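You operate a simulated robot arm through the tools that you are given. There is no shell and no other tool. Be economical: measure what you need, move in short steps, check, and stop when the job is done.

You run a simulated two-armed robot. Do the job below in one go: nothing can be reset, and whatever is moved stays where it is left.

## Task
Put the teal card case on the right end of the print cart away on the middle shelf of the print cart. Put the yellow letter tile marked "&" from the right end of the print cart on the middle of the counter. Take the purple-edged strip and leave it on the purple plaque. Put the purple card case on the seat of the posing stool away on the middle shelf of the print cart. Take the teal filter and leave it on the clear front of the round table. Put the green letter tile from the light rack top on top of the white battery pack. Switch the green outlet switch on. Pick up the paper cassette from the middle of the counter with one hand, pass it to the other hand and put it on the right end of the print cart. Put the glue refill marked "soft" from the bare stretch of the counter on top of the teal battery pack and the glue refill marked "peel" on top of the purple battery pack. Open the green drawer, take the green sponge from the narrow bay of the green drawer and leave it on the bare stretch of the counter and shut the drawer again. The order is free.

Only the result counts: the job must be done as asked and must still hold three seconds after the hand-in. Knocking over, shifting, dropping, spilling or breaking anything else fails it.

## Robot
Two 7-joint arms with two-finger parallel grippers on one trunk, on a base that drives. Base frame: it is fixed to the floor where the robot stands at the start and does not move with it; the origin is under the middle of the robot, x ahead of it, y to its left, z up; the surface under the hand at the start is at about z = 850. Units: mm, degrees, N and s.
The left shoulder is at the start at [73, 182, 1086], the right one opposite. With the tool pointing down near the work surface each hand reaches from about 300 to 760 mm from the robot's upright axis, wherever it stands, measured 20 degrees to its own side. Places, roughly: bare stretch of the counter [-3300, 2700, 800]; clear front of the round table (32x24 cm) [-1400, -1120, 720]; glue refill [-3000, 2750, 750]; green drawer [-2900, 2800, 700]; green letter tile [-250, -2750, 750]; green outlet switch [-700, -2300, 1100]; green sponge (7x5x4 cm) [-3100, 2700, 700]; middle of the counter [-2500, 2900, 800]; middle shelf of the print cart [500, 200, 500]; paper cassette [-2750, 3000, 750]; purple battery pack [-3250, 2750, 750]; purple card case [500, -500, 750]; purple plaque [-1250, 0, 750]; purple-edged strip [750, 750, 1000]; right end of the print cart [700, 0, 800]; teal battery pack [-3000, 2750, 750]; teal card case [750, 250, 750]; teal filter (12x14x2 cm) [0, -2500, 900]; white battery pack [-500, -2500, 1000]; yellow letter tile [750, 0, 750]. Payload 3.91 kg a hand.
The tool frame of a hand sits at the grasp point between the pads (the TCP): z along the fingers, y along the line on which they close. The tips reach 30 mm beyond it. The gripper opens to 110 mm. The fingers are 20 mm wide and 10 mm thick; the gripper's body (48 by 112 mm) begins 55 mm behind the TCP.
Orientation is told as [roll, pitch, yaw] about the base's x, y, z axes, in that order, counted from this pose: with the fingers straight down and closing along the base's y, the tool's x points along the base's -x, its y along +y and its z along -z.

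## Interface
- The arms move only by the tool arm_command. It takes "left_moves", "right_moves" or both (then of equal length, played together; a hand with none holds still); each is a list of rows, each an object (a shift or turn left out is 0, a gripper value left out holds the last) with "translation": the shift along the tool's x, y, z in units of 200 mm (1.0 is 200 mm), a list of three; "delta_rot": the turn, a rotation vector about the tool's x, y, z in units of 45 degrees (1.0 is 45 degrees), a list of three; "fingers": the closure in counts, from 0 (fully open) to 255 (shut). In form: [{"translation": [x, y, z], "delta_rot": [wx, wy, wz], "fingers": fingers}, ...]. A call has 1 to 12 rows; each row is the pose to reach, as a shift and turn from the pose commanded when the call began, along the tool's axes at that moment. A call with a number of a shift or a turn outside -1 to 1 is refused whole. Each row takes 0.2 s and may step no farther than 50 mm and 8.6 degrees from the row before; otherwise, or with a gripper value out of range, the whole call is refused. A pose out of reach is approached as far as the arm can. The call stops where the force on the tool passes 40 N (or 10 N more than at its start, if that is more) or the arm is blocked; 0.2 s more then pass. The fingers move at their own pace (about 72 mm/s each) and stop on an object; they squeeze with about 37 N. The grip force told is the motor's: it shows also when the fingers shut on nothing. Time passes only in rows, and 0.2 s behind the last, so rows that repeat a pose let the fingers close. The reply holds the time, the measured pose of the TCP, the force on the tool along the base axes, the opening and the grip force, in the units named above and with some noise, with the torque about the TCP (base axes, N m) and any sound that the robot's microphone picked up.
- Cameras (640 x 400 px; columns grow to the right, rows downward): "scene" is now at [212.4, 18.9, 1261]; the picture's right is [0.19, -0.98, 0.00], its down [-0.67, -0.13, -0.73] and it looks along [0.71, 0.14, -0.69] (base axes); focal length 214 px, centre (320, 200). "left" rides on the left gripper at [72, -17, -103] in its tool frame; the picture's right is [0.23, 0.97, 0.00], its down [-0.76, 0.18, -0.62] and it looks along [-0.61, 0.14, 0.78] (tool axes); focal length 222 px, centre (320, 200). "right" rides on the right gripper at [73, 17, -103] in its tool frame; the picture's right is [-0.23, 0.97, 0.00], its down [-0.76, -0.18, -0.62] and it looks along [-0.61, -0.14, 0.78] (tool axes); focal length 222 px, centre (320, 200). There is no depth. A picture from a camera that has moved, and an enlarged one, comes with that camera's place and axes in the base frame and with its lens.
- snapshot(camera): a new picture of that camera. It takes no simulated time.
- slide_trunk(by): slides the trunk up (or, below 0, down) by that many mm; the arms and the scene camera ride with it, the base frame stays. It gives what a move gives, with no picture.
- roll_base(legs): drives the robot by 1 to 6 legs, each [ahead, left, turn to the left] in mm, mm and degrees, along the robot's own axes; the way and the turn of a leg run together, so that a leg with both is an arc; at most 1500 mm and 180 degrees a leg. The arms and the cameras ride along, it lands a little off, and it stops where it bumps. It gives what a move gives.
- turn_head(pan, tilt): turns the head with the scene camera to pan (to the left, within 80 degrees either way) and tilt (down, from -29 to 69), counted from straight ahead of the robot. It gives what a move gives.
- close_up(camera, box): a new picture of the part [left, top, right, bottom] of that camera's present view, enlarged. It takes no simulated time.
- sign_off(): hands the job in; it is judged then, once.

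Go step by step. Nothing tells you exact positions but the pictures and the camera data: compare them with the known pose of the tool, close in by small moves and look again before you grip or let go. The budget is 567 turns and 370 pictures, counting those below and the enlarged ones. Unless the task says otherwise, let go and move clear before handing in.

The tools are called after "Request:" by a JSON object that holds its "method" and its "body". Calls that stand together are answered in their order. arm_command: Moves the arms, as the interface text tells. Its arguments: {"type":"object","properties":{"left_moves":{"type":"array"},"right_moves":{"type":"array"}},"required":[]} The other tools are called the same way: slide_trunk (by) slides the trunk up or down; roll_base (legs) drives the base; turn_head (pan, tilt) turns the head that bears the scene camera; snapshot (camera) takes a picture; close_up (camera, box) takes an enlarged picture of a part of a camera's view; sign_off () hands the job in.

At the start:

```text
t: 0.0
left_tool_pos: [392.0, 244.4, 1117.1]
left_ee_rot: [-0.1, -0.1, 0.1]
left_force: [-0.2, -0.7, 0.3]
left_ft_torque: [-0.04, 0.0, -0.03]
left_gripper_width: 110.1
left_grasp_force: 0.0
right_tool_pos: [430.4, -33.9, 1164.4]
right_ee_rot: [0.0, 0.0, -0.1]
right_force: [-0.1, -0.6, -0.1]
right_ft_torque: [-0.01, 0.0, 0.01]
right_gripper_width: 110.0
right_grasp_force: 0.2
trunk travel left (down, up): [-350.0, 164.0]
robot x, y, heading: [2.2, 3.1, 0.1]
head pan, tilt: [11.2, 43.4]
```

scene: 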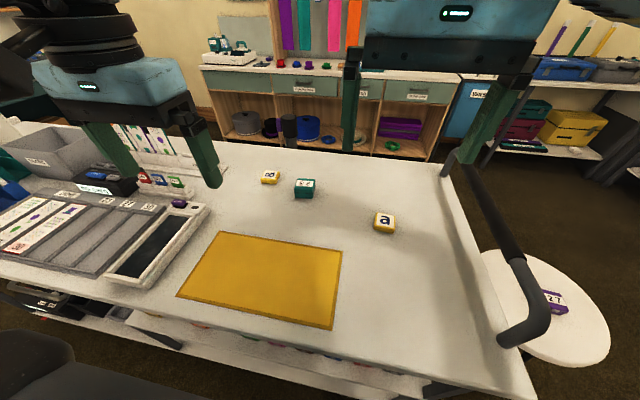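
right: 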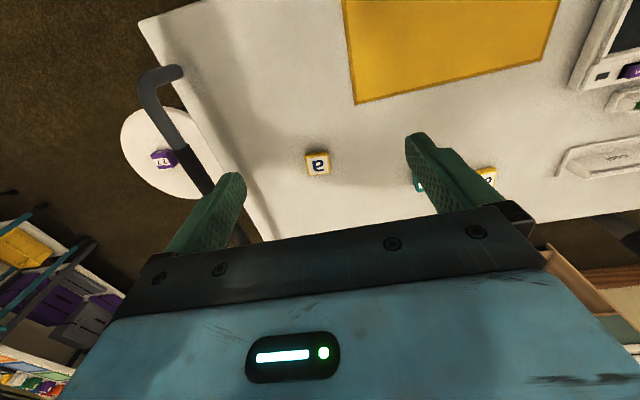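
left: 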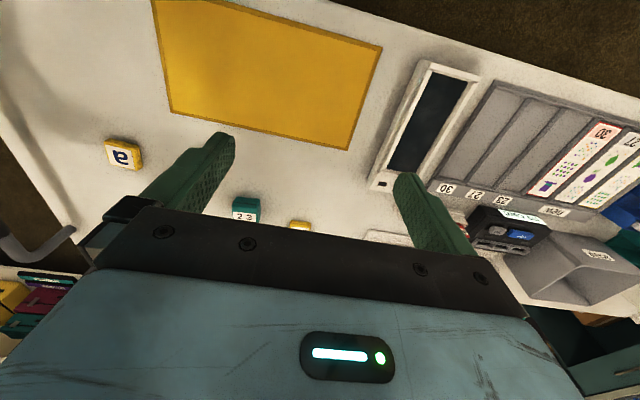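

The cart top is in front of me with a teal case and two yellow tiles; I'll read the labels first.

Request:
{"method": "close_up", "body": {"camera": "scene", "box": [220, 140, 420, 265]}}

Request:
{"method": "close_up", "body": {"camera": "scene", "box": [0, 120, 220, 260]}}

Request:
{"method": "close_up", "body": {"camera": "scene", "box": [190, 0, 450, 162]}}

Request:
{"method": "close_up", "body": {"camera": "scene", "box": [430, 0, 640, 160]}}

Request:
{"method": "close_up", "body": {"camera": "scene", "box": [0, 250, 440, 400]}}

```text
3.20 times, centred on (320, 202) of scene
camera zoom: at [212.4, 18.9, 1261.0], right [0.19, -0.98, 0.0], down [-0.67, -0.13, -0.73], along [0.71, 0.14, -0.69], focal length 686 px, centre (320, 192)
```

zoom: 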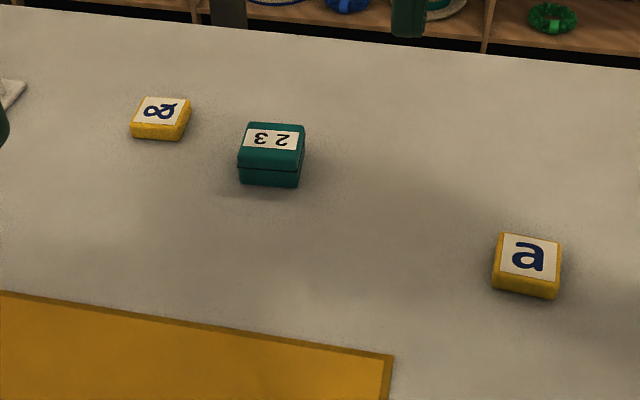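

```text
2.86 times, centred on (110, 190) of scene
camera zoom: at [212.4, 18.9, 1261.0], right [0.19, -0.98, 0.0], down [-0.67, -0.13, -0.73], along [0.71, 0.14, -0.69], focal length 613 px, centre (920, 229)
```

zoom: 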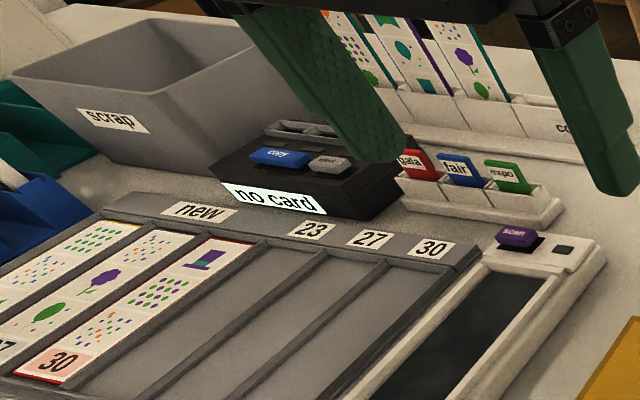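

```text
2.46 times, centred on (320, 81) of scene
camera zoom: at [212.4, 18.9, 1261.0], right [0.19, -0.98, 0.0], down [-0.67, -0.13, -0.73], along [0.71, 0.14, -0.69], focal length 528 px, centre (320, 493)
```

zoom: 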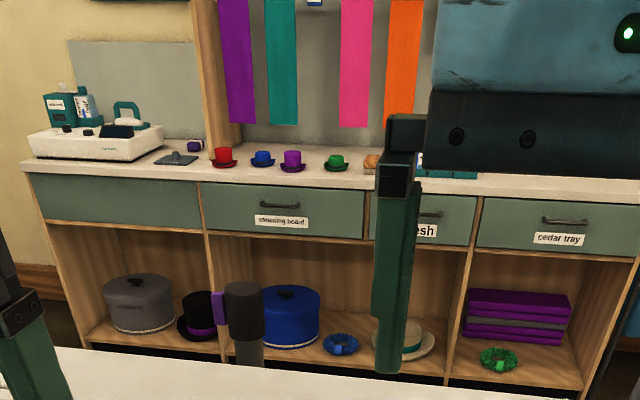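

```text
2.50 times, centred on (535, 80) of scene
camera zoom: at [212.4, 18.9, 1261.0], right [0.19, -0.98, 0.0], down [-0.67, -0.13, -0.73], along [0.71, 0.14, -0.69], focal length 536 px, centre (-218, 500)
```

zoom: 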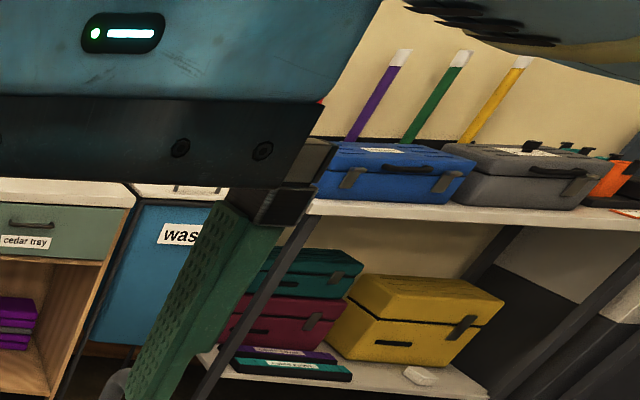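

```text
1.45 times, centred on (220, 325) of scene
camera zoom: at [212.4, 18.9, 1261.0], right [0.19, -0.98, 0.0], down [-0.67, -0.13, -0.73], along [0.71, 0.14, -0.69], focal length 312 px, centre (466, 18)
```

zoom: 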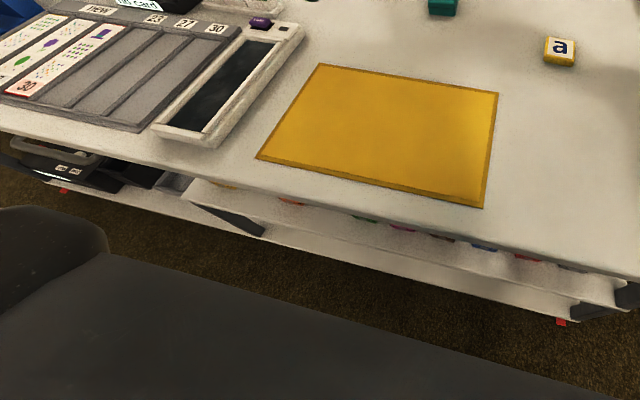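

I've found the "&" tile around [700,270] and the teal case around [660,150]. Next I look left at the strip rack.

Request:
{"method": "turn_head", "body": {"pan": 50, "tilt": 30}}

Request:
{"method": "snapshot", "body": {"camera": "scene"}}

Request:
{"method": "close_up", "body": {"camera": "scene", "box": [240, 60, 480, 210]}}

Request:
{"method": "turn_head", "body": {"pan": -50, "tilt": 30}}

Request:
{"method": "snapshot", "body": {"camera": "scene"}}

```text
t: 1.1
left_tool_pos: [392.3, 243.4, 1117.7]
left_ee_rot: [-0.1, -0.1, 0.1]
left_force: [0.9, 0.2, 0.7]
left_ft_torque: [0.0, -0.01, 0.0]
left_gripper_width: 109.8
left_grasp_force: 0.0
right_tool_pos: [429.7, -34.2, 1165.0]
right_ee_rot: [0.0, 0.0, 0.0]
right_force: [0.0, 0.0, -0.6]
right_ft_torque: [0.03, -0.03, 0.02]
right_gripper_width: 109.9
right_grasp_force: 0.0
trunk travel left (down, up): [-350.0, 164.0]
robot x, y, heading: [0.0, -1.7, 0.2]
head pan, tilt: [50.0, 30.0]
```

```text
361 pictures are left
camera scene: at [189.7, 72.1, 1281.3], right [0.77, -0.64, 0.0], down [-0.32, -0.38, -0.87], along [0.56, 0.66, -0.5], focal length 214 px, centre (320, 200)
```

scene: 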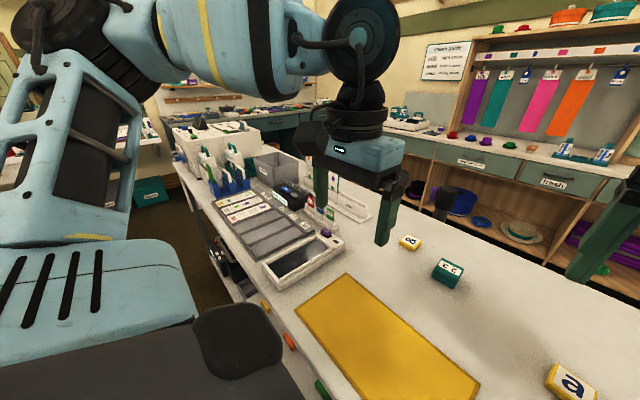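

```text
2.67 times, centred on (360, 135) of scene
camera zoom: at [189.7, 72.1, 1281.3], right [0.77, -0.64, 0.0], down [-0.32, -0.38, -0.87], along [0.56, 0.66, -0.5], focal length 572 px, centre (213, 373)
```

zoom: 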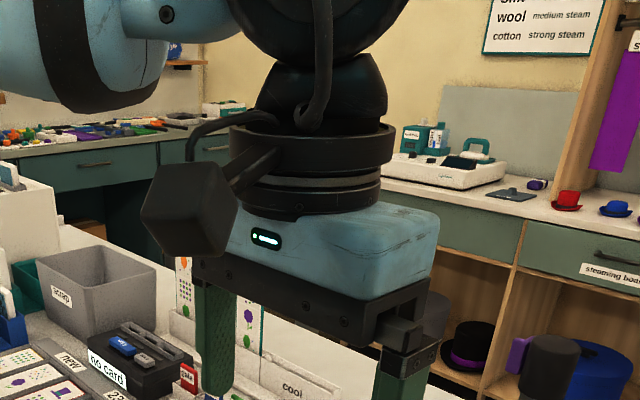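

```text
t: 2.8
left_tool_pos: [391.4, 244.9, 1116.4]
left_ee_rot: [0.0, -0.2, 0.1]
left_force: [-0.3, -0.6, -0.6]
left_ft_torque: [0.0, 0.0, 0.0]
left_gripper_width: 110.1
left_grasp_force: 0.1
right_tool_pos: [430.2, -33.5, 1165.2]
right_ee_rot: [0.0, 0.0, 0.1]
right_force: [0.3, 0.9, 0.4]
right_ft_torque: [0.01, 0.01, 0.0]
right_gripper_width: 109.9
right_grasp_force: 0.0
trunk travel left (down, up): [-350.0, 164.0]
robot x, y, heading: [2.1, 2.0, -0.1]
head pan, tilt: [-50.0, 30.0]
```

```text
359 pictures are left
camera scene: at [189.6, -66.3, 1281.4], right [-0.77, -0.64, 0.0], down [-0.32, 0.38, -0.87], along [0.56, -0.66, -0.5], focal length 214 px, centre (320, 200)
```

scene: 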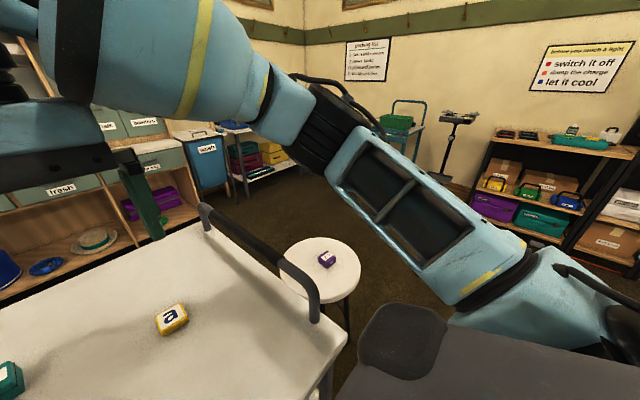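

Both arms block part of the view. I'll back up to inspect the cart's middle shelf from the front.

Request:
{"method": "roll_base", "body": {"legs": [[-450, 0, 0]]}}

Request:
{"method": "turn_head", "body": {"pan": 15, "tilt": 45}}

Request:
{"method": "snapshot", "body": {"camera": "scene"}}

```text
t: 4.3
left_tool_pos: [289.2, 245.4, 1109.4]
left_ee_rot: [0.0, 1.2, 0.1]
left_force: [-0.1, -0.2, -0.1]
left_ft_torque: [0.02, 0.01, 0.0]
left_gripper_width: 110.0
left_grasp_force: 0.1
right_tool_pos: [329.2, -33.3, 1155.1]
right_ee_rot: [-0.1, 1.4, -0.3]
right_force: [0.4, 0.0, 0.4]
right_ft_torque: [-0.01, 0.01, 0.0]
right_gripper_width: 109.9
right_grasp_force: 0.2
trunk travel left (down, up): [-350.0, 164.0]
robot x, y, heading: [-126.5, -0.1, 0.2]
head pan, tilt: [-50.0, 30.0]
stopped in leg 1: the robot was blocked; the commanded pose is now the measured one
```

```text
t: 5.7
left_tool_pos: [290.3, 244.6, 1106.0]
left_ee_rot: [0.0, 1.6, 0.2]
left_force: [0.1, -0.1, 0.5]
left_ft_torque: [0.02, 0.01, -0.01]
left_gripper_width: 109.9
left_grasp_force: 0.1
right_tool_pos: [331.3, -32.4, 1151.2]
right_ee_rot: [-0.1, 1.7, -0.1]
right_force: [-0.4, 0.7, 0.5]
right_ft_torque: [0.01, 0.0, -0.02]
right_gripper_width: 110.2
right_grasp_force: 0.0
trunk travel left (down, up): [-350.0, 164.0]
robot x, y, heading: [-129.4, -1.1, -0.0]
head pan, tilt: [15.0, 45.0]
```

```text
358 pictures are left
camera scene: at [112.5, 24.3, 1253.1], right [0.26, -0.97, -0.01], down [-0.7, -0.18, -0.69], along [0.66, 0.18, -0.72], focal length 214 px, centre (320, 200)
```

scene: 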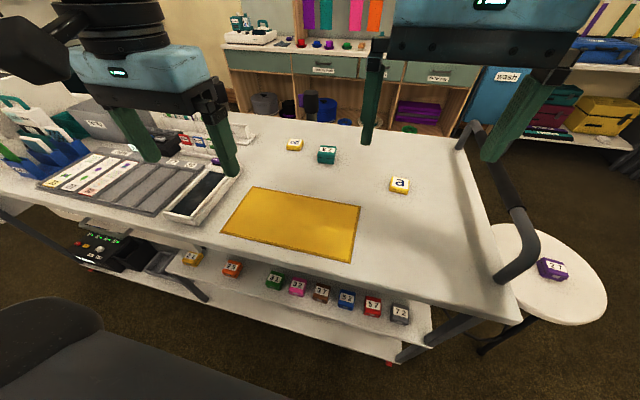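

Something blocked me behind; I move forward a little and look closely at the shelf.

Request:
{"method": "roll_base", "body": {"legs": [[40, 0, 0]]}}

Request:
{"method": "close_up", "body": {"camera": "scene", "box": [160, 220, 460, 400]}}

Request:
{"method": "turn_head", "body": {"pan": 80, "tilt": 50}}

Request:
{"method": "snapshot", "body": {"camera": "scene"}}

Request:
{"method": "turn_head", "body": {"pan": -80, "tilt": 50}}

Request:
{"method": "snapshot", "body": {"camera": "scene"}}

```text
t: 6.6
left_tool_pos: [301.2, 244.5, 1116.5]
left_ee_rot: [0.0, 0.1, 0.2]
left_force: [-1.2, -0.3, -0.6]
left_ft_torque: [-0.03, -0.01, -0.01]
left_gripper_width: 110.2
left_grasp_force: 0.0
right_tool_pos: [340.3, -33.2, 1161.5]
right_ee_rot: [-0.1, 0.1, -0.1]
right_force: [-0.4, 0.5, 0.9]
right_ft_torque: [0.02, -0.03, 0.0]
right_gripper_width: 109.8
right_grasp_force: 0.0
trunk travel left (down, up): [-350.0, 164.0]
robot x, y, heading: [-86.8, -1.7, 0.0]
head pan, tilt: [15.0, 45.0]
```

```text
2.13 times, centred on (310, 310) of scene
camera zoom: at [119.6, 24.3, 1258.4], right [0.26, -0.97, 0.0], down [-0.68, -0.18, -0.71], along [0.68, 0.18, -0.71], focal length 458 px, centre (341, -35)
```

zoom: 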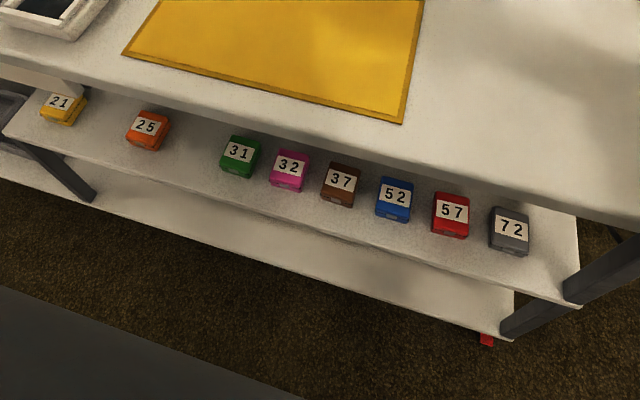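

```text
t: 7.9
left_tool_pos: [303.7, 244.8, 1115.9]
left_ee_rot: [0.0, 0.1, 0.2]
left_force: [0.3, 0.2, 0.4]
left_ft_torque: [-0.01, 0.0, 0.0]
left_gripper_width: 109.8
left_grasp_force: 0.0
right_tool_pos: [342.4, -33.8, 1162.0]
right_ee_rot: [-0.1, 0.0, -0.1]
right_force: [0.4, 0.1, 0.1]
right_ft_torque: [-0.02, 0.01, 0.0]
right_gripper_width: 110.1
right_grasp_force: 0.0
trunk travel left (down, up): [-350.0, 164.0]
robot x, y, heading: [-86.5, -5.5, -0.2]
head pan, tilt: [80.0, 50.0]
```

```text
356 pictures are left
camera scene: at [55.7, 79.0, 1251.8], right [0.98, -0.17, 0.0], down [-0.13, -0.75, -0.64], along [0.11, 0.63, -0.77], focal length 214 px, centre (320, 200)
```

scene: 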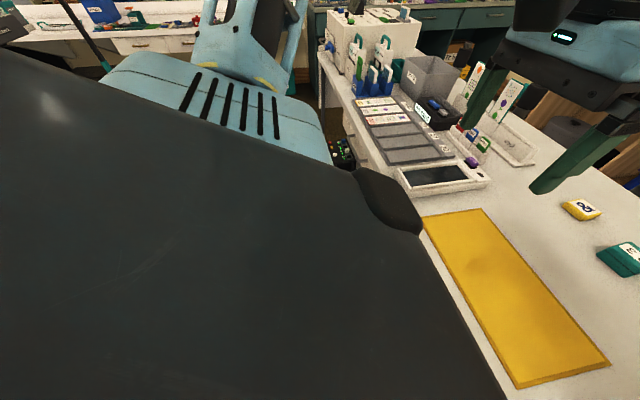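

```text
t: 10.4
left_tool_pos: [302.3, 245.2, 1116.0]
left_ee_rot: [0.1, 0.1, 0.2]
left_force: [-0.2, 0.2, -0.4]
left_ft_torque: [0.0, 0.04, -0.01]
left_gripper_width: 109.8
left_grasp_force: 0.0
right_tool_pos: [342.1, -32.7, 1162.4]
right_ee_rot: [0.0, 0.0, -0.2]
right_force: [0.3, -0.2, 0.1]
right_ft_torque: [0.0, -0.01, 0.03]
right_gripper_width: 110.1
right_grasp_force: 0.1
trunk travel left (down, up): [-350.0, 164.0]
robot x, y, heading: [-88.6, -1.2, 0.4]
head pan, tilt: [-80.0, 50.0]
```

```text
355 pictures are left
camera scene: at [55.7, -72.6, 1251.8], right [-0.98, -0.17, 0.0], down [-0.13, 0.75, -0.64], along [0.11, -0.63, -0.77], focal length 214 px, centre (320, 200)
```

scene: 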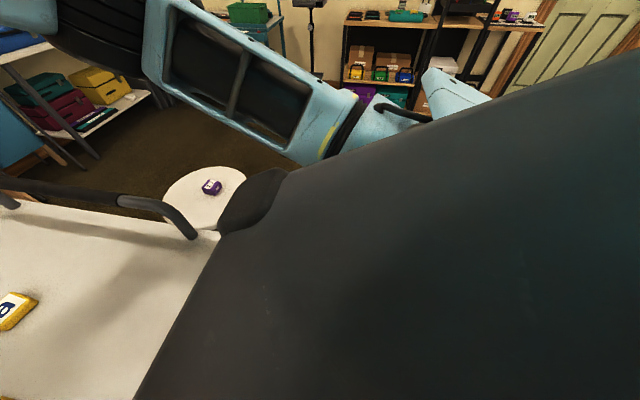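

The middle shelf is sorted: 21, gap, 25, gap, 31…, so case 23 (teal) goes between 21 and 25, and 27 (purple) between 25 and 31. Now I look wider to both sides.

Request:
{"method": "turn_head", "body": {"pan": -80, "tilt": 10}}

Request:
{"method": "snapshot", "body": {"camera": "scene"}}

Request:
{"method": "turn_head", "body": {"pan": 80, "tilt": 15}}

Request:
{"method": "snapshot", "body": {"camera": "scene"}}

Request:
{"method": "snapshot", "body": {"camera": "left"}}

Request:
{"method": "snapshot", "body": {"camera": "right"}}

```text
t: 11.4
left_tool_pos: [303.4, 244.8, 1116.9]
left_ee_rot: [-0.1, 0.1, 0.2]
left_force: [-0.1, 0.0, 0.8]
left_ft_torque: [0.0, -0.01, 0.01]
left_gripper_width: 109.8
left_grasp_force: 0.1
right_tool_pos: [341.6, -33.8, 1163.2]
right_ee_rot: [-0.1, 0.1, -0.1]
right_force: [0.4, -0.6, -0.7]
right_ft_torque: [0.01, -0.05, -0.03]
right_gripper_width: 110.1
right_grasp_force: 0.0
trunk travel left (down, up): [-350.0, 164.0]
robot x, y, heading: [-92.0, -0.3, -0.0]
head pan, tilt: [-80.0, 10.0]
```

```text
354 pictures are left
camera scene: at [58.4, -88.4, 1313.6], right [-0.98, -0.17, 0.0], down [-0.03, 0.17, -0.98], along [0.17, -0.97, -0.17], focal length 214 px, centre (320, 200)
```

scene: 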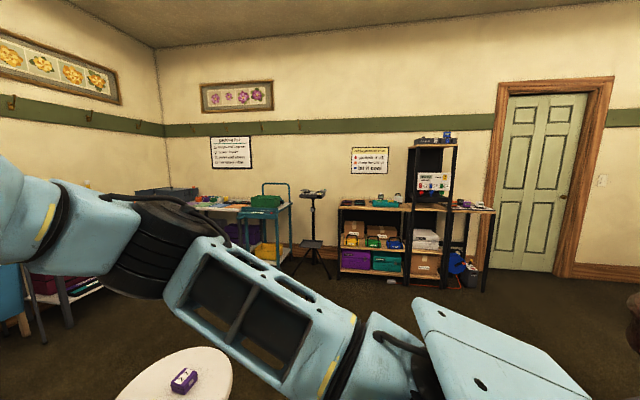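

```text
t: 13.9
left_tool_pos: [303.2, 245.6, 1116.1]
left_ee_rot: [0.0, 0.1, 0.1]
left_force: [0.0, 0.3, 0.9]
left_ft_torque: [0.02, 0.02, 0.0]
left_gripper_width: 110.0
left_grasp_force: 0.1
right_tool_pos: [342.3, -32.9, 1163.2]
right_ee_rot: [-0.1, 0.1, -0.1]
right_force: [0.2, -0.2, 0.0]
right_ft_torque: [0.0, -0.01, -0.02]
right_gripper_width: 110.0
right_grasp_force: 0.1
trunk travel left (down, up): [-350.0, 164.0]
robot x, y, heading: [-90.7, -0.4, -0.3]
head pan, tilt: [80.0, 15.0]
```

```text
353 pictures are left
camera scene: at [58.5, 95.2, 1305.6], right [0.98, -0.17, 0.0], down [-0.04, -0.25, -0.97], along [0.17, 0.95, -0.26], focal length 214 px, centre (320, 200)
```

scene: 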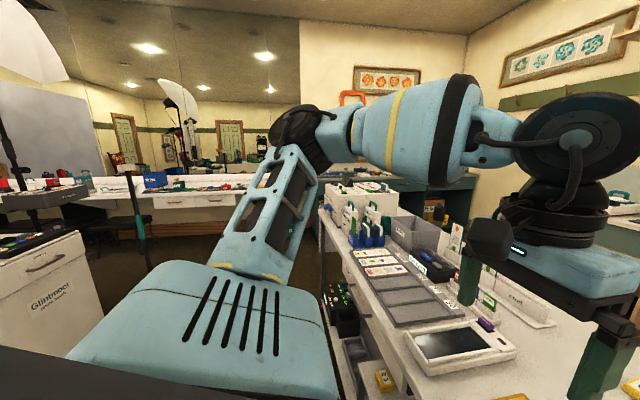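

```text
352 pictures are left
camera left: at [231.5, 229.1, 1219.0], right [-0.23, 0.97, 0.0], down [0.76, 0.18, 0.62], along [0.6, 0.14, -0.78], focal length 222 px, centre (320, 200)
```

left: 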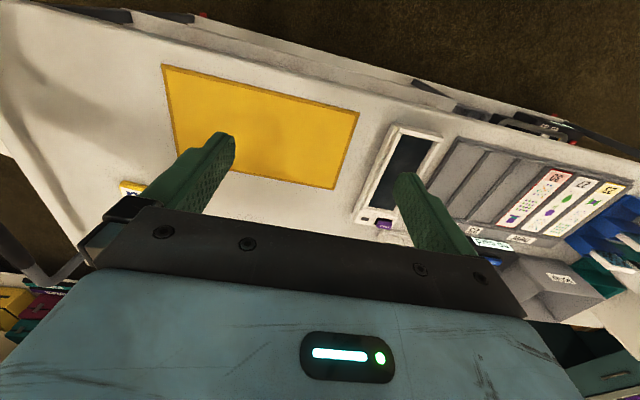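

```text
351 pictures are left
camera right: at [269.4, -15.2, 1266.4], right [0.23, 0.97, 0.0], down [0.76, -0.18, 0.62], along [0.6, -0.14, -0.78], focal length 222 px, centre (320, 200)
```

right: 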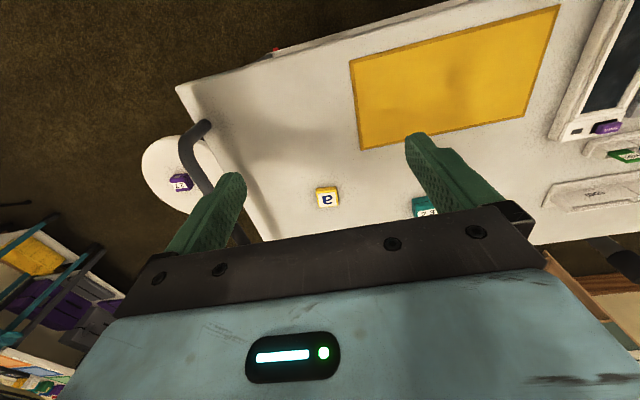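

I'll return to my starting spot to pick up the teal case with the left hand, tilting the fingers forward 45° so it can later slide into the shelf from the front.

Request:
{"method": "roll_base", "body": {"legs": [[90, 0, 0]]}}

Request:
{"method": "turn_head", "body": {"pan": 5, "tilt": 45}}

Request:
{"method": "arm_command", "body": {"left_moves": [{"translation": [-0.2, -0.1, 0.0], "delta_rot": [0, -0.18, 0]}, {"translation": [-0.4, -0.2, 0.1], "delta_rot": [0, -0.36, 0]}, {"translation": [-0.5, -0.3, 0.2], "delta_rot": [0, -0.54, 0]}, {"translation": [-0.6, -0.35, 0.3], "delta_rot": [0, -0.72, 0]}, {"translation": [-0.7, -0.4, 0.4], "delta_rot": [0, -0.9, 0]}, {"translation": [-0.8, -0.46, 0.5], "delta_rot": [0, -1, 0]}, {"translation": [-0.85, -0.46, 0.6], "delta_rot": [0, -1, 0]}]}}

Request:
{"method": "snapshot", "body": {"camera": "scene"}}

Request:
{"method": "snapshot", "body": {"camera": "left"}}

```text
t: 15.0
left_tool_pos: [392.7, 244.1, 1117.1]
left_ee_rot: [0.0, 0.1, 0.1]
left_force: [0.2, -0.8, -0.6]
left_ft_torque: [0.02, 0.02, 0.0]
left_gripper_width: 109.9
left_grasp_force: 0.1
right_tool_pos: [430.9, -33.4, 1163.8]
right_ee_rot: [-0.1, 0.0, 0.0]
right_force: [0.2, -1.2, -0.5]
right_ft_torque: [0.0, 0.0, 0.0]
right_gripper_width: 110.1
right_grasp_force: 0.1
trunk travel left (down, up): [-350.0, 164.0]
robot x, y, heading: [0.6, -1.3, 0.0]
head pan, tilt: [80.0, 15.0]
```

```text
t: 16.5
left_tool_pos: [390.8, 245.3, 1116.4]
left_ee_rot: [0.1, 0.1, 0.1]
left_force: [-0.4, -0.6, -0.4]
left_ft_torque: [-0.04, -0.01, 0.0]
left_gripper_width: 110.0
left_grasp_force: 0.0
right_tool_pos: [430.9, -34.1, 1163.0]
right_ee_rot: [-0.1, 0.2, -0.1]
right_force: [-0.1, 0.2, -0.8]
right_ft_torque: [-0.02, -0.01, 0.0]
right_gripper_width: 110.1
right_grasp_force: 0.1
trunk travel left (down, up): [-350.0, 164.0]
robot x, y, heading: [-3.3, 0.3, -0.2]
head pan, tilt: [5.0, 45.0]
```

```text
t: 18.1
left_tool_pos: [562.8, 153.5, 996.6]
left_ee_rot: [0.1, -45.1, 0.1]
left_force: [1.6, 0.8, -0.2]
left_ft_torque: [0.02, 0.02, 0.01]
left_gripper_width: 109.9
left_grasp_force: 0.0
right_tool_pos: [430.8, -33.8, 1163.3]
right_ee_rot: [-0.2, 0.1, -0.1]
right_force: [-0.4, -0.6, -0.8]
right_ft_torque: [-0.01, -0.03, 0.01]
right_gripper_width: 110.1
right_grasp_force: 0.0
trunk travel left (down, up): [-350.0, 164.0]
robot x, y, heading: [2.3, -0.5, -0.1]
head pan, tilt: [5.0, 45.0]
```

```text
350 pictures are left
camera scene: at [212.5, 10.4, 1258.7], right [0.09, -1.0, 0.0], down [-0.7, -0.06, -0.71], along [0.7, 0.06, -0.71], focal length 214 px, centre (320, 200)
```

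scene: 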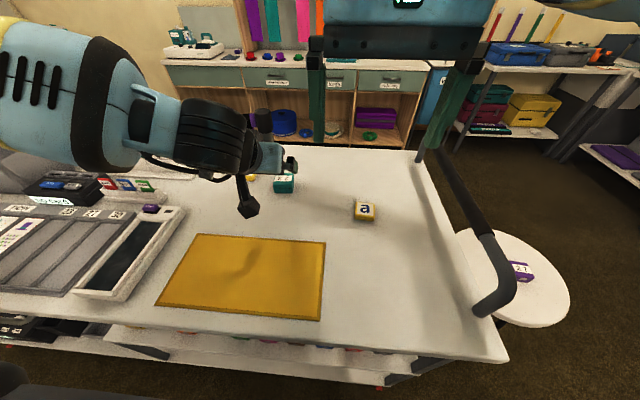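

```text
349 pictures are left
camera left: at [439.3, 137.4, 1017.2], right [-0.16, 0.97, -0.16], down [0.1, 0.18, 0.98], along [0.98, 0.14, -0.12], focal length 222 px, centre (320, 200)
```

left: 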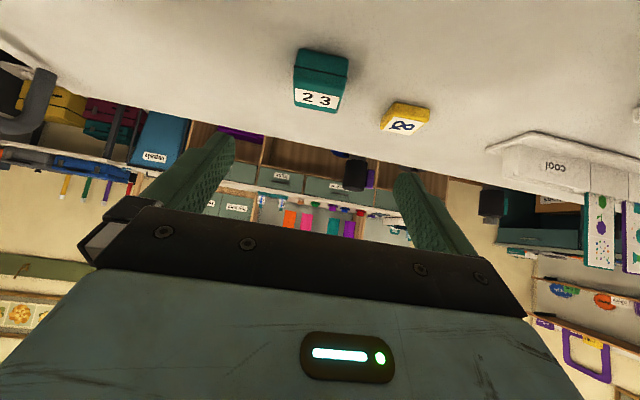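

I zoom on the case from both cameras to triangulate it.

Request:
{"method": "close_up", "body": {"camera": "left", "box": [260, 30, 440, 142]}}

Request:
{"method": "close_up", "body": {"camera": "scene", "box": [230, 150, 390, 250]}}

```text
3.56 times, centred on (350, 86) of left
camera zoom: at [439.3, 137.4, 1017.2], right [-0.16, 0.97, -0.16], down [0.1, 0.18, 0.98], along [0.98, 0.14, -0.12], focal length 790 px, centre (213, 605)
```

zoom: 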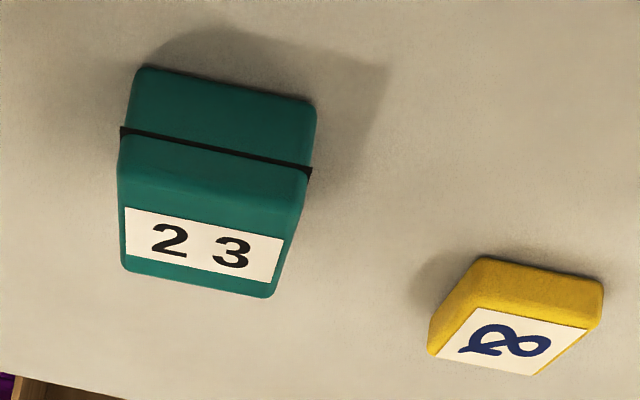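

```text
4.00 times, centred on (310, 200) of scene
camera zoom: at [212.5, 10.4, 1258.7], right [0.09, -1.0, 0.0], down [-0.7, -0.06, -0.71], along [0.7, 0.06, -0.71], focal length 858 px, centre (360, 200)
```

zoom: 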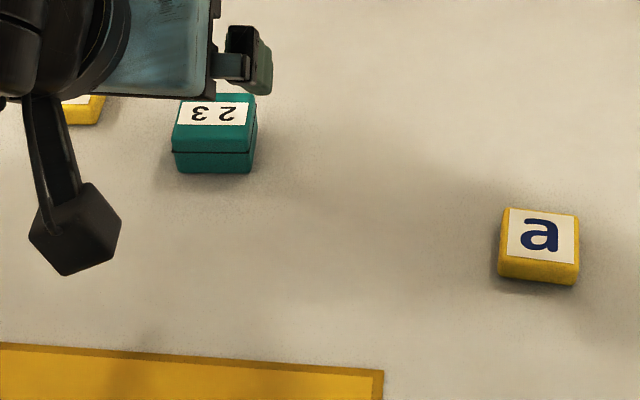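

Case centre is near [654,147], about 50 wide and 41 tall on a surface at 850. I approach along the finger axis.

Request:
{"method": "arm_command", "body": {"left_moves": [{"translation": [0.085, -0.03, 0.15]}, {"translation": [0.085, -0.03, 0.35]}, {"translation": [0.085, -0.03, 0.55]}]}}

Request:
{"method": "snapshot", "body": {"camera": "left"}}

Request:
{"method": "close_up", "body": {"camera": "scene", "box": [200, 130, 400, 255]}}

```text
t: 18.9
left_tool_pos: [628.6, 147.5, 904.9]
left_ee_rot: [0.0, -44.9, 0.1]
left_force: [0.8, 0.4, 0.2]
left_ft_torque: [0.03, 0.03, 0.03]
left_gripper_width: 110.0
left_grasp_force: 0.0
right_tool_pos: [431.6, -32.6, 1163.3]
right_ee_rot: [-0.2, 0.1, -0.1]
right_force: [-0.2, -0.3, 0.1]
right_ft_torque: [-0.03, 0.02, 0.05]
right_gripper_width: 110.0
right_grasp_force: 0.1
trunk travel left (down, up): [-350.0, 164.0]
robot x, y, heading: [-0.2, 2.1, -0.3]
head pan, tilt: [5.0, 45.0]
```

```text
346 pictures are left
camera left: at [505.0, 132.0, 927.1], right [-0.16, 0.97, -0.16], down [0.1, 0.18, 0.98], along [0.98, 0.14, -0.13], focal length 222 px, centre (320, 200)
```

left: 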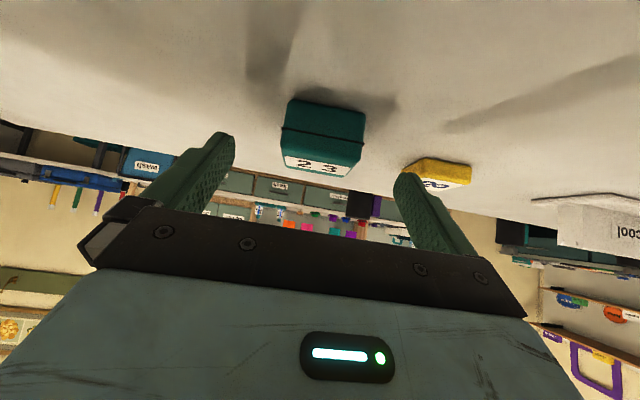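

```text
3.20 times, centred on (300, 192) of scene
camera zoom: at [213.3, 10.5, 1258.5], right [0.09, -1.0, 0.0], down [-0.71, -0.06, -0.71], along [0.7, 0.06, -0.71], focal length 686 px, centre (384, 224)
```

zoom: 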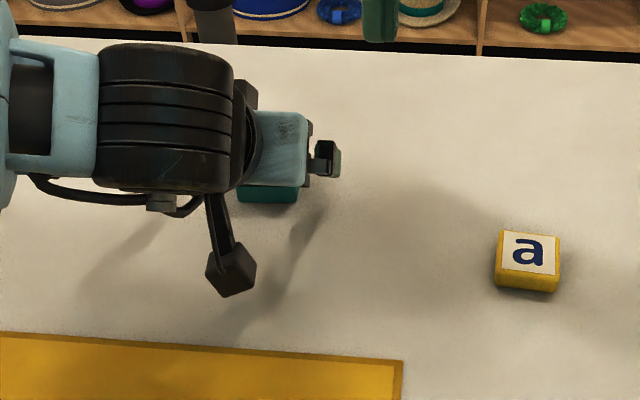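

Request:
{"method": "arm_command", "body": {"left_moves": [{"translation": [-0.014, 0, 0.178], "fingers": 0}, {"translation": [-0.014, 0, 0.178], "fingers": 255}, {"translation": [-0.014, 0, 0.178], "fingers": 255}, {"translation": [-0.014, 0, 0.178], "fingers": 255}, {"translation": [-0.014, 0, 0.178], "fingers": 255}, {"translation": [-0.014, 0, 0.178], "fingers": 255}]}}

Request:
{"method": "snapshot", "body": {"camera": "left"}}

```text
t: 20.3
left_tool_pos: [654.1, 147.5, 883.4]
left_ee_rot: [0.0, -45.0, 0.0]
left_force: [1.4, 0.5, 4.0]
left_ft_torque: [-0.02, -0.07, -0.03]
left_gripper_width: 51.3
left_grasp_force: 36.8
right_tool_pos: [430.1, -33.6, 1162.3]
right_ee_rot: [-0.1, 0.0, -0.1]
right_force: [0.2, -0.1, 0.3]
right_ft_torque: [0.02, 0.02, 0.01]
right_gripper_width: 110.1
right_grasp_force: 0.1
trunk travel left (down, up): [-350.0, 164.0]
robot x, y, heading: [1.2, 3.4, -0.1]
head pan, tilt: [5.0, 45.0]
```

```text
344 pictures are left
camera left: at [531.7, 132.4, 904.0], right [-0.16, 0.97, -0.16], down [0.1, 0.18, 0.98], along [0.98, 0.14, -0.12], focal length 222 px, centre (320, 200)
```

left: 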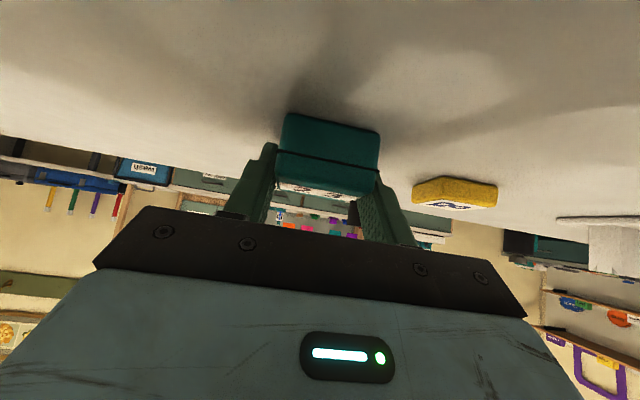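

Gripped. Lift and retract.

Request:
{"method": "arm_command", "body": {"left_moves": [{"translation": [-0.15, 0, -0.15]}, {"translation": [-0.3, 0, -0.3]}, {"translation": [-0.42, 0, -0.42]}, {"translation": [-0.3, 0.1, -0.54]}, {"translation": [-0.15, 0.25, -0.66]}, {"translation": [0.0, 0.35, -0.8]}, {"translation": [0.1, 0.45, -0.95]}]}}

Request:
{"method": "roll_base", "body": {"legs": [[-85, 0, 0]]}}

Request:
{"method": "turn_head", "body": {"pan": 25, "tilt": 60}}

Request:
{"method": "snapshot", "body": {"camera": "scene"}}

Request:
{"method": "snapshot", "body": {"camera": "left"}}

```text
t: 21.9
left_tool_pos: [505.7, 237.2, 1003.9]
left_ee_rot: [-0.1, -45.0, 0.2]
left_force: [0.5, 0.2, 0.0]
left_ft_torque: [0.03, 0.03, -0.04]
left_gripper_width: 50.9
left_grasp_force: 37.3
right_tool_pos: [430.3, -32.3, 1163.9]
right_ee_rot: [0.0, 0.1, -0.1]
right_force: [-0.2, -0.7, 0.4]
right_ft_torque: [-0.01, 0.02, 0.03]
right_gripper_width: 110.2
right_grasp_force: 0.1
trunk travel left (down, up): [-350.0, 164.0]
robot x, y, heading: [-1.7, 2.1, -0.2]
head pan, tilt: [5.0, 45.0]
```

```text
t: 23.0
left_tool_pos: [421.5, 237.1, 1003.8]
left_ee_rot: [0.0, -44.9, 0.0]
left_force: [0.7, -0.2, 0.0]
left_ft_torque: [0.0, 0.0, -0.01]
left_gripper_width: 51.0
left_grasp_force: 37.1
right_tool_pos: [345.9, -33.6, 1162.7]
right_ee_rot: [-0.1, 0.1, -0.1]
right_force: [0.0, 0.2, -0.4]
right_ft_torque: [-0.03, 0.01, 0.01]
right_gripper_width: 110.1
right_grasp_force: 0.1
trunk travel left (down, up): [-350.0, 164.0]
robot x, y, heading: [-83.9, -4.3, 0.2]
head pan, tilt: [5.0, 45.0]
```

```text
t: 23.8
left_tool_pos: [422.2, 235.6, 1002.1]
left_ee_rot: [0.0, -45.0, 0.2]
left_force: [-0.1, 0.0, -0.2]
left_ft_torque: [-0.01, 0.01, 0.0]
left_gripper_width: 51.1
left_grasp_force: 37.3
right_tool_pos: [347.5, -33.7, 1161.8]
right_ee_rot: [-0.1, 0.3, -0.2]
right_force: [0.3, 0.4, 1.2]
right_ft_torque: [0.01, 0.0, 0.03]
right_gripper_width: 109.9
right_grasp_force: 0.1
trunk travel left (down, up): [-350.0, 164.0]
robot x, y, heading: [-83.9, -0.0, 0.3]
head pan, tilt: [25.0, 60.0]
```

```text
343 pictures are left
camera scene: at [110.2, 29.5, 1241.0], right [0.39, -0.92, 0.0], down [-0.79, -0.33, -0.52], along [0.48, 0.2, -0.85], focal length 214 px, centre (320, 200)
```

scene: 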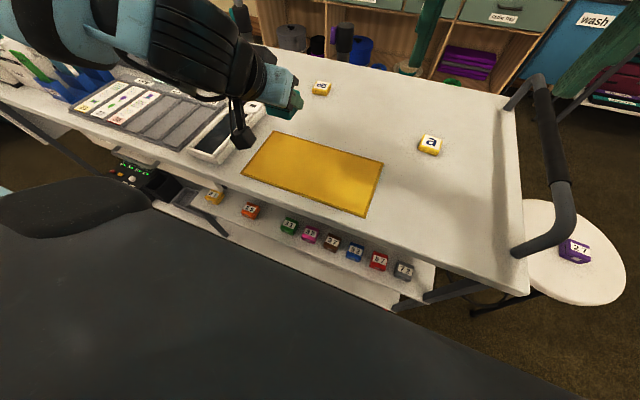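

```text
342 pictures are left
camera left: at [298.9, 220.8, 1024.1], right [-0.16, 0.97, -0.16], down [0.1, 0.18, 0.98], along [0.98, 0.14, -0.13], focal length 222 px, centre (320, 200)
```

left: 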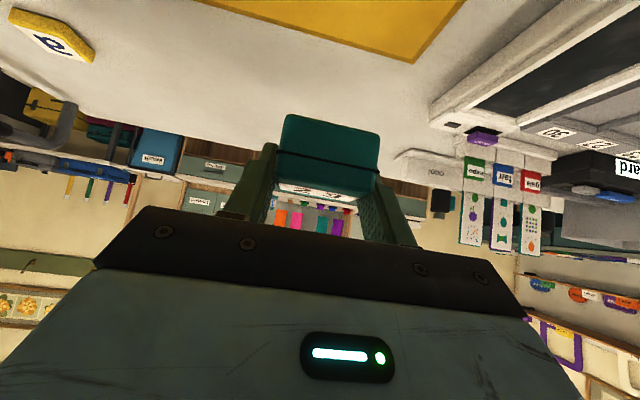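

I'll retract the left hand off the cart's front edge before lowering the trunk.

Request:
{"method": "arm_command", "body": {"left_moves": [{"translation": [0.15, 0.1, -0.15]}, {"translation": [0.28, 0.25, -0.28]}, {"translation": [0.4, 0.4, -0.4]}, {"translation": [0.5, 0.55, -0.5]}, {"translation": [0.6, 0.7, -0.6]}, {"translation": [0.68, 0.85, -0.68]}, {"translation": [0.74, 1.0, -0.74]}]}}

Request:
{"method": "snapshot", "body": {"camera": "scene"}}

```text
t: 25.4
left_tool_pos: [231.6, 476.4, 1015.6]
left_ee_rot: [0.0, -44.8, 0.0]
left_force: [0.1, -0.3, -1.2]
left_ft_torque: [-0.02, -0.02, 0.02]
left_gripper_width: 51.0
left_grasp_force: 37.3
left hand out of reach, approached as far as the arm can: row 2, 3, 4, 5, 6, 7
right_tool_pos: [345.8, -34.2, 1163.1]
right_ee_rot: [0.0, 0.1, -0.1]
right_force: [-0.2, -0.7, 0.3]
right_ft_torque: [-0.01, 0.02, -0.01]
right_gripper_width: 110.0
right_grasp_force: 0.1
trunk travel left (down, up): [-350.0, 164.0]
robot x, y, heading: [-85.8, -1.0, -0.2]
head pan, tilt: [25.0, 60.0]
```

```text
341 pictures are left
camera scene: at [110.0, 29.6, 1241.3], right [0.39, -0.92, 0.0], down [-0.78, -0.33, -0.53], along [0.49, 0.2, -0.85], focal length 214 px, centre (320, 200)
```

scene: 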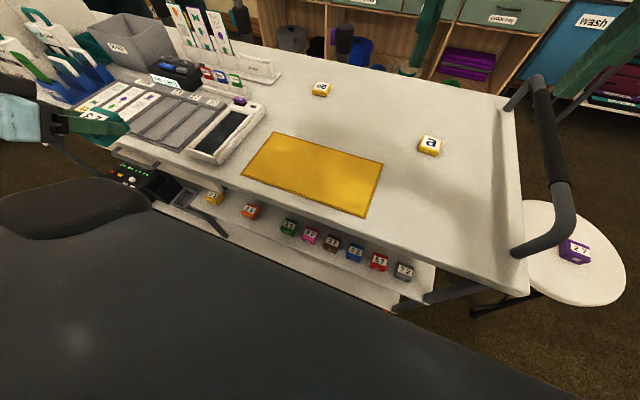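

Request:
{"method": "roll_base", "body": {"legs": [[-30, 0, 0]]}}

Request:
{"method": "close_up", "body": {"camera": "scene", "box": [0, 80, 320, 280]}}

Request:
{"method": "snapshot", "body": {"camera": "left"}}

```text
t: 26.2
left_tool_pos: [214.8, 476.3, 1012.0]
left_ee_rot: [-0.1, -44.1, 0.1]
left_force: [-0.3, 0.1, -0.2]
left_ft_torque: [0.01, 0.02, 0.01]
left_gripper_width: 51.1
left_grasp_force: 36.5
right_tool_pos: [332.9, -33.7, 1158.3]
right_ee_rot: [0.0, 1.0, -0.2]
right_force: [-0.3, -0.1, -0.2]
right_ft_torque: [-0.01, 0.01, -0.01]
right_gripper_width: 110.1
right_grasp_force: 0.1
trunk travel left (down, up): [-350.0, 164.0]
robot x, y, heading: [-115.9, 1.3, 0.3]
head pan, tilt: [25.0, 60.0]
```

```text
2.00 times, centred on (160, 180) of scene
camera zoom: at [96.2, 29.8, 1239.1], right [0.39, -0.92, -0.01], down [-0.79, -0.33, -0.52], along [0.47, 0.2, -0.86], focal length 429 px, centre (640, 240)
```

zoom: 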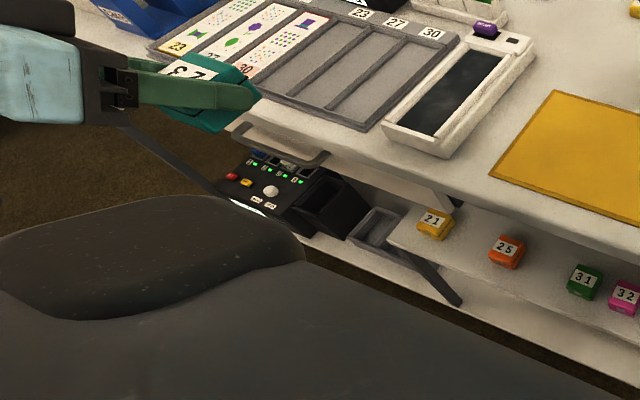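

```text
339 pictures are left
camera left: at [92.2, 460.3, 1034.6], right [-0.17, 0.97, -0.16], down [0.11, 0.18, 0.98], along [0.98, 0.14, -0.14], focal length 222 px, centre (320, 200)
```

left: 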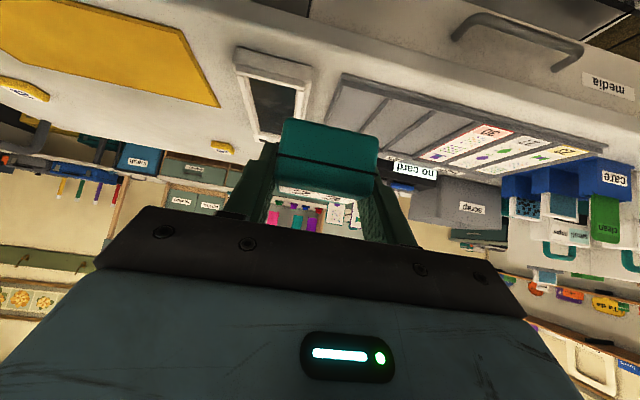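

The robot tips slightly when pressed back, so I ease forward and check the cart's front edge from the left camera.

Request:
{"method": "roll_base", "body": {"legs": [[22, 0, 0]]}}

Request:
{"method": "close_up", "body": {"camera": "left", "box": [180, 0, 500, 200]}}

```text
t: 27.0
left_tool_pos: [224.6, 475.9, 1015.3]
left_ee_rot: [-0.1, -44.9, 0.2]
left_force: [0.1, 0.2, 0.0]
left_ft_torque: [-0.04, 0.02, 0.0]
left_gripper_width: 50.8
left_grasp_force: 36.9
right_tool_pos: [339.9, -33.0, 1162.6]
right_ee_rot: [-0.1, 0.2, -0.2]
right_force: [0.1, -0.2, 0.0]
right_ft_torque: [-0.02, -0.02, -0.01]
right_gripper_width: 110.0
right_grasp_force: 0.0
trunk travel left (down, up): [-350.0, 164.0]
robot x, y, heading: [-90.0, -3.3, 0.0]
head pan, tilt: [25.0, 60.0]
```

```text
2.00 times, centred on (340, 100) of left
camera zoom: at [100.9, 460.2, 1036.6], right [-0.16, 0.97, -0.16], down [0.1, 0.18, 0.98], along [0.98, 0.14, -0.13], focal length 444 px, centre (280, 400)
```

zoom: 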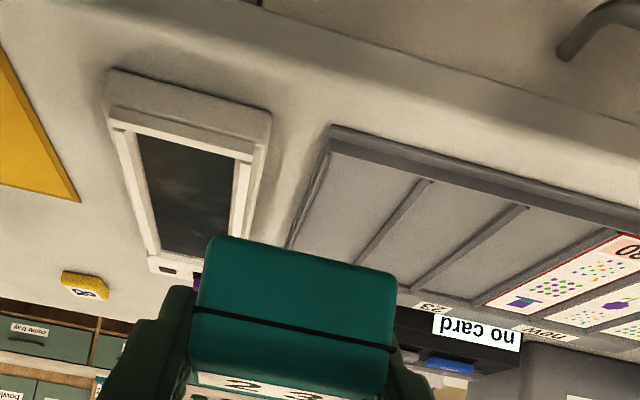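

Front edge is near x=285; the hand's foremost point is about 253, so lowering is clear.

Request:
{"method": "slide_trunk", "body": {"by": -200}}

Request:
{"method": "snapshot", "body": {"camera": "scene"}}

Request:
{"method": "snapshot", "body": {"camera": "left"}}

```text
t: 28.9
left_tool_pos: [261.0, 477.7, 781.9]
left_ee_rot: [-0.1, -34.5, 0.2]
left_force: [0.0, 0.7, -0.1]
left_ft_torque: [0.03, -0.01, 0.0]
left_gripper_width: 50.8
left_grasp_force: 36.8
right_tool_pos: [398.3, -42.2, 965.7]
right_ee_rot: [2.7, 6.4, -8.6]
right_force: [0.3, 0.5, 0.0]
right_ft_torque: [-0.03, 0.01, -0.03]
right_gripper_width: 109.7
right_grasp_force: 0.2
trunk travel left (down, up): [-159.0, 355.0]
robot x, y, heading: [-87.7, -0.4, 0.2]
head pan, tilt: [25.0, 60.0]
stopped: the arm was blocked; the commanded pose is now the measured one
```

```text
337 pictures are left
camera scene: at [182.9, 29.6, 1035.9], right [0.37, -0.93, 0.0], down [-0.79, -0.31, -0.53], along [0.49, 0.2, -0.85], focal length 214 px, centre (320, 200)
```

scene: 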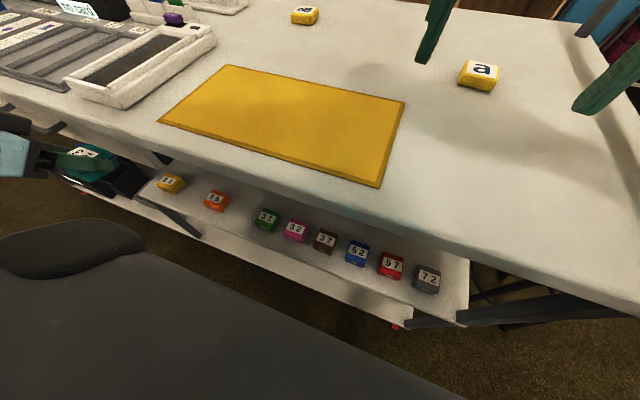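

```text
336 pictures are left
camera left: at [144.1, 461.8, 824.5], right [-0.19, 0.97, -0.13], down [0.27, 0.18, 0.94], along [0.94, 0.14, -0.3], focal length 222 px, centre (320, 200)
```

left: 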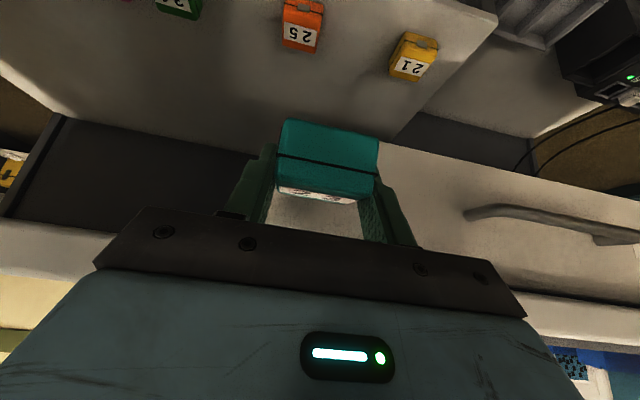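

The trunk was blocked (elbows probably), and the hands turned a little. I'll back the trunk up slightly and re-level the left hand.

Request:
{"method": "slide_trunk", "body": {"by": 40}}

Request:
{"method": "snapshot", "body": {"camera": "right"}}

Request:
{"method": "turn_head", "body": {"pan": 60, "tilt": 55}}

Request:
{"method": "snapshot", "body": {"camera": "scene"}}

Request:
{"method": "turn_head", "body": {"pan": -50, "tilt": 50}}

Request:
{"method": "snapshot", "body": {"camera": "scene"}}

```text
t: 29.7
left_tool_pos: [261.9, 476.8, 821.4]
left_ee_rot: [-0.3, -34.5, 0.2]
left_force: [-0.2, 0.1, -0.6]
left_ft_torque: [0.0, -0.02, 0.01]
left_gripper_width: 51.0
left_grasp_force: 37.0
right_tool_pos: [395.7, -42.5, 1009.3]
right_ee_rot: [2.8, 6.0, -8.1]
right_force: [-0.7, 0.4, -0.3]
right_ft_torque: [0.03, 0.03, -0.01]
right_gripper_width: 110.1
right_grasp_force: 0.0
trunk travel left (down, up): [-199.0, 315.0]
robot x, y, heading: [-88.3, 1.7, 0.3]
head pan, tilt: [25.0, 60.0]
```

```text
335 pictures are left
camera right: at [336.7, -20.2, 1120.4], right [0.37, 0.93, 0.02], down [0.78, -0.32, 0.53], along [0.5, -0.18, -0.85], focal length 222 px, centre (320, 200)
```

right: 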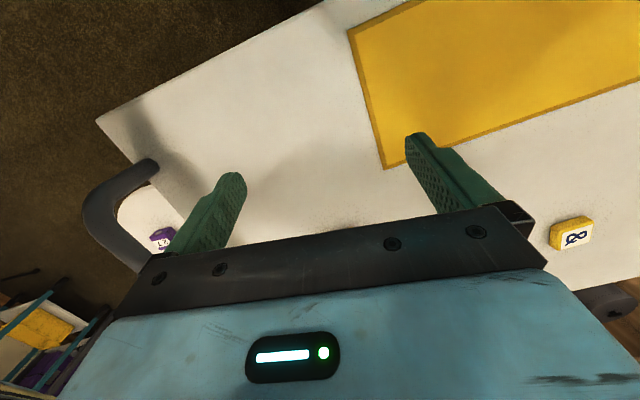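

```text
t: 30.7
left_tool_pos: [261.7, 476.7, 821.1]
left_ee_rot: [-0.2, -34.6, 0.1]
left_force: [-0.3, 0.0, 0.1]
left_ft_torque: [0.01, 0.01, -0.02]
left_gripper_width: 51.1
left_grasp_force: 37.1
right_tool_pos: [395.0, -41.8, 1008.4]
right_ee_rot: [2.7, 6.2, -8.2]
right_force: [0.5, -0.5, -0.1]
right_ft_torque: [0.01, -0.01, 0.03]
right_gripper_width: 109.6
right_grasp_force: 0.1
trunk travel left (down, up): [-199.0, 315.0]
robot x, y, heading: [-89.2, -0.8, 0.2]
head pan, tilt: [60.0, 55.0]
```

```text
334 pictures are left
camera scene: at [138.3, 66.2, 1086.3], right [0.87, -0.5, -0.01], down [-0.42, -0.71, -0.57], along [0.28, 0.5, -0.82], focal length 214 px, centre (320, 200)
```

scene: 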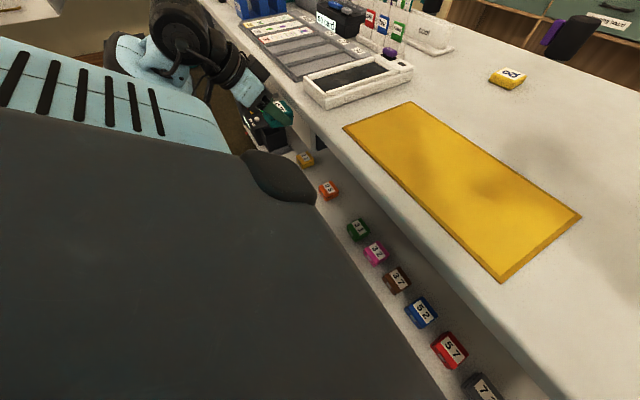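

```text
t: 32.6
left_tool_pos: [261.7, 476.5, 821.1]
left_ee_rot: [-0.1, -34.5, 0.2]
left_force: [0.1, -0.4, -1.2]
left_ft_torque: [-0.05, -0.05, 0.04]
left_gripper_width: 50.9
left_grasp_force: 37.0
right_tool_pos: [396.3, -41.3, 1008.1]
right_ee_rot: [2.7, 6.2, -8.3]
right_force: [-0.5, 0.5, 0.1]
right_ft_torque: [0.0, -0.03, -0.01]
right_gripper_width: 109.9
right_grasp_force: 0.1
trunk travel left (down, up): [-199.0, 315.0]
robot x, y, heading: [-89.3, 0.4, 0.1]
head pan, tilt: [-50.0, 50.0]
```

```text
333 pictures are left
camera scene: at [152.0, -55.2, 1092.5], right [-0.77, -0.64, 0.01], down [-0.5, 0.59, -0.64], along [0.4, -0.49, -0.77], focal length 214 px, centre (320, 200)
```

scene: 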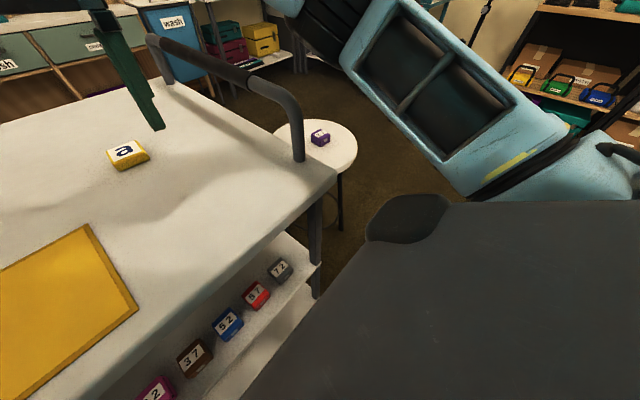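

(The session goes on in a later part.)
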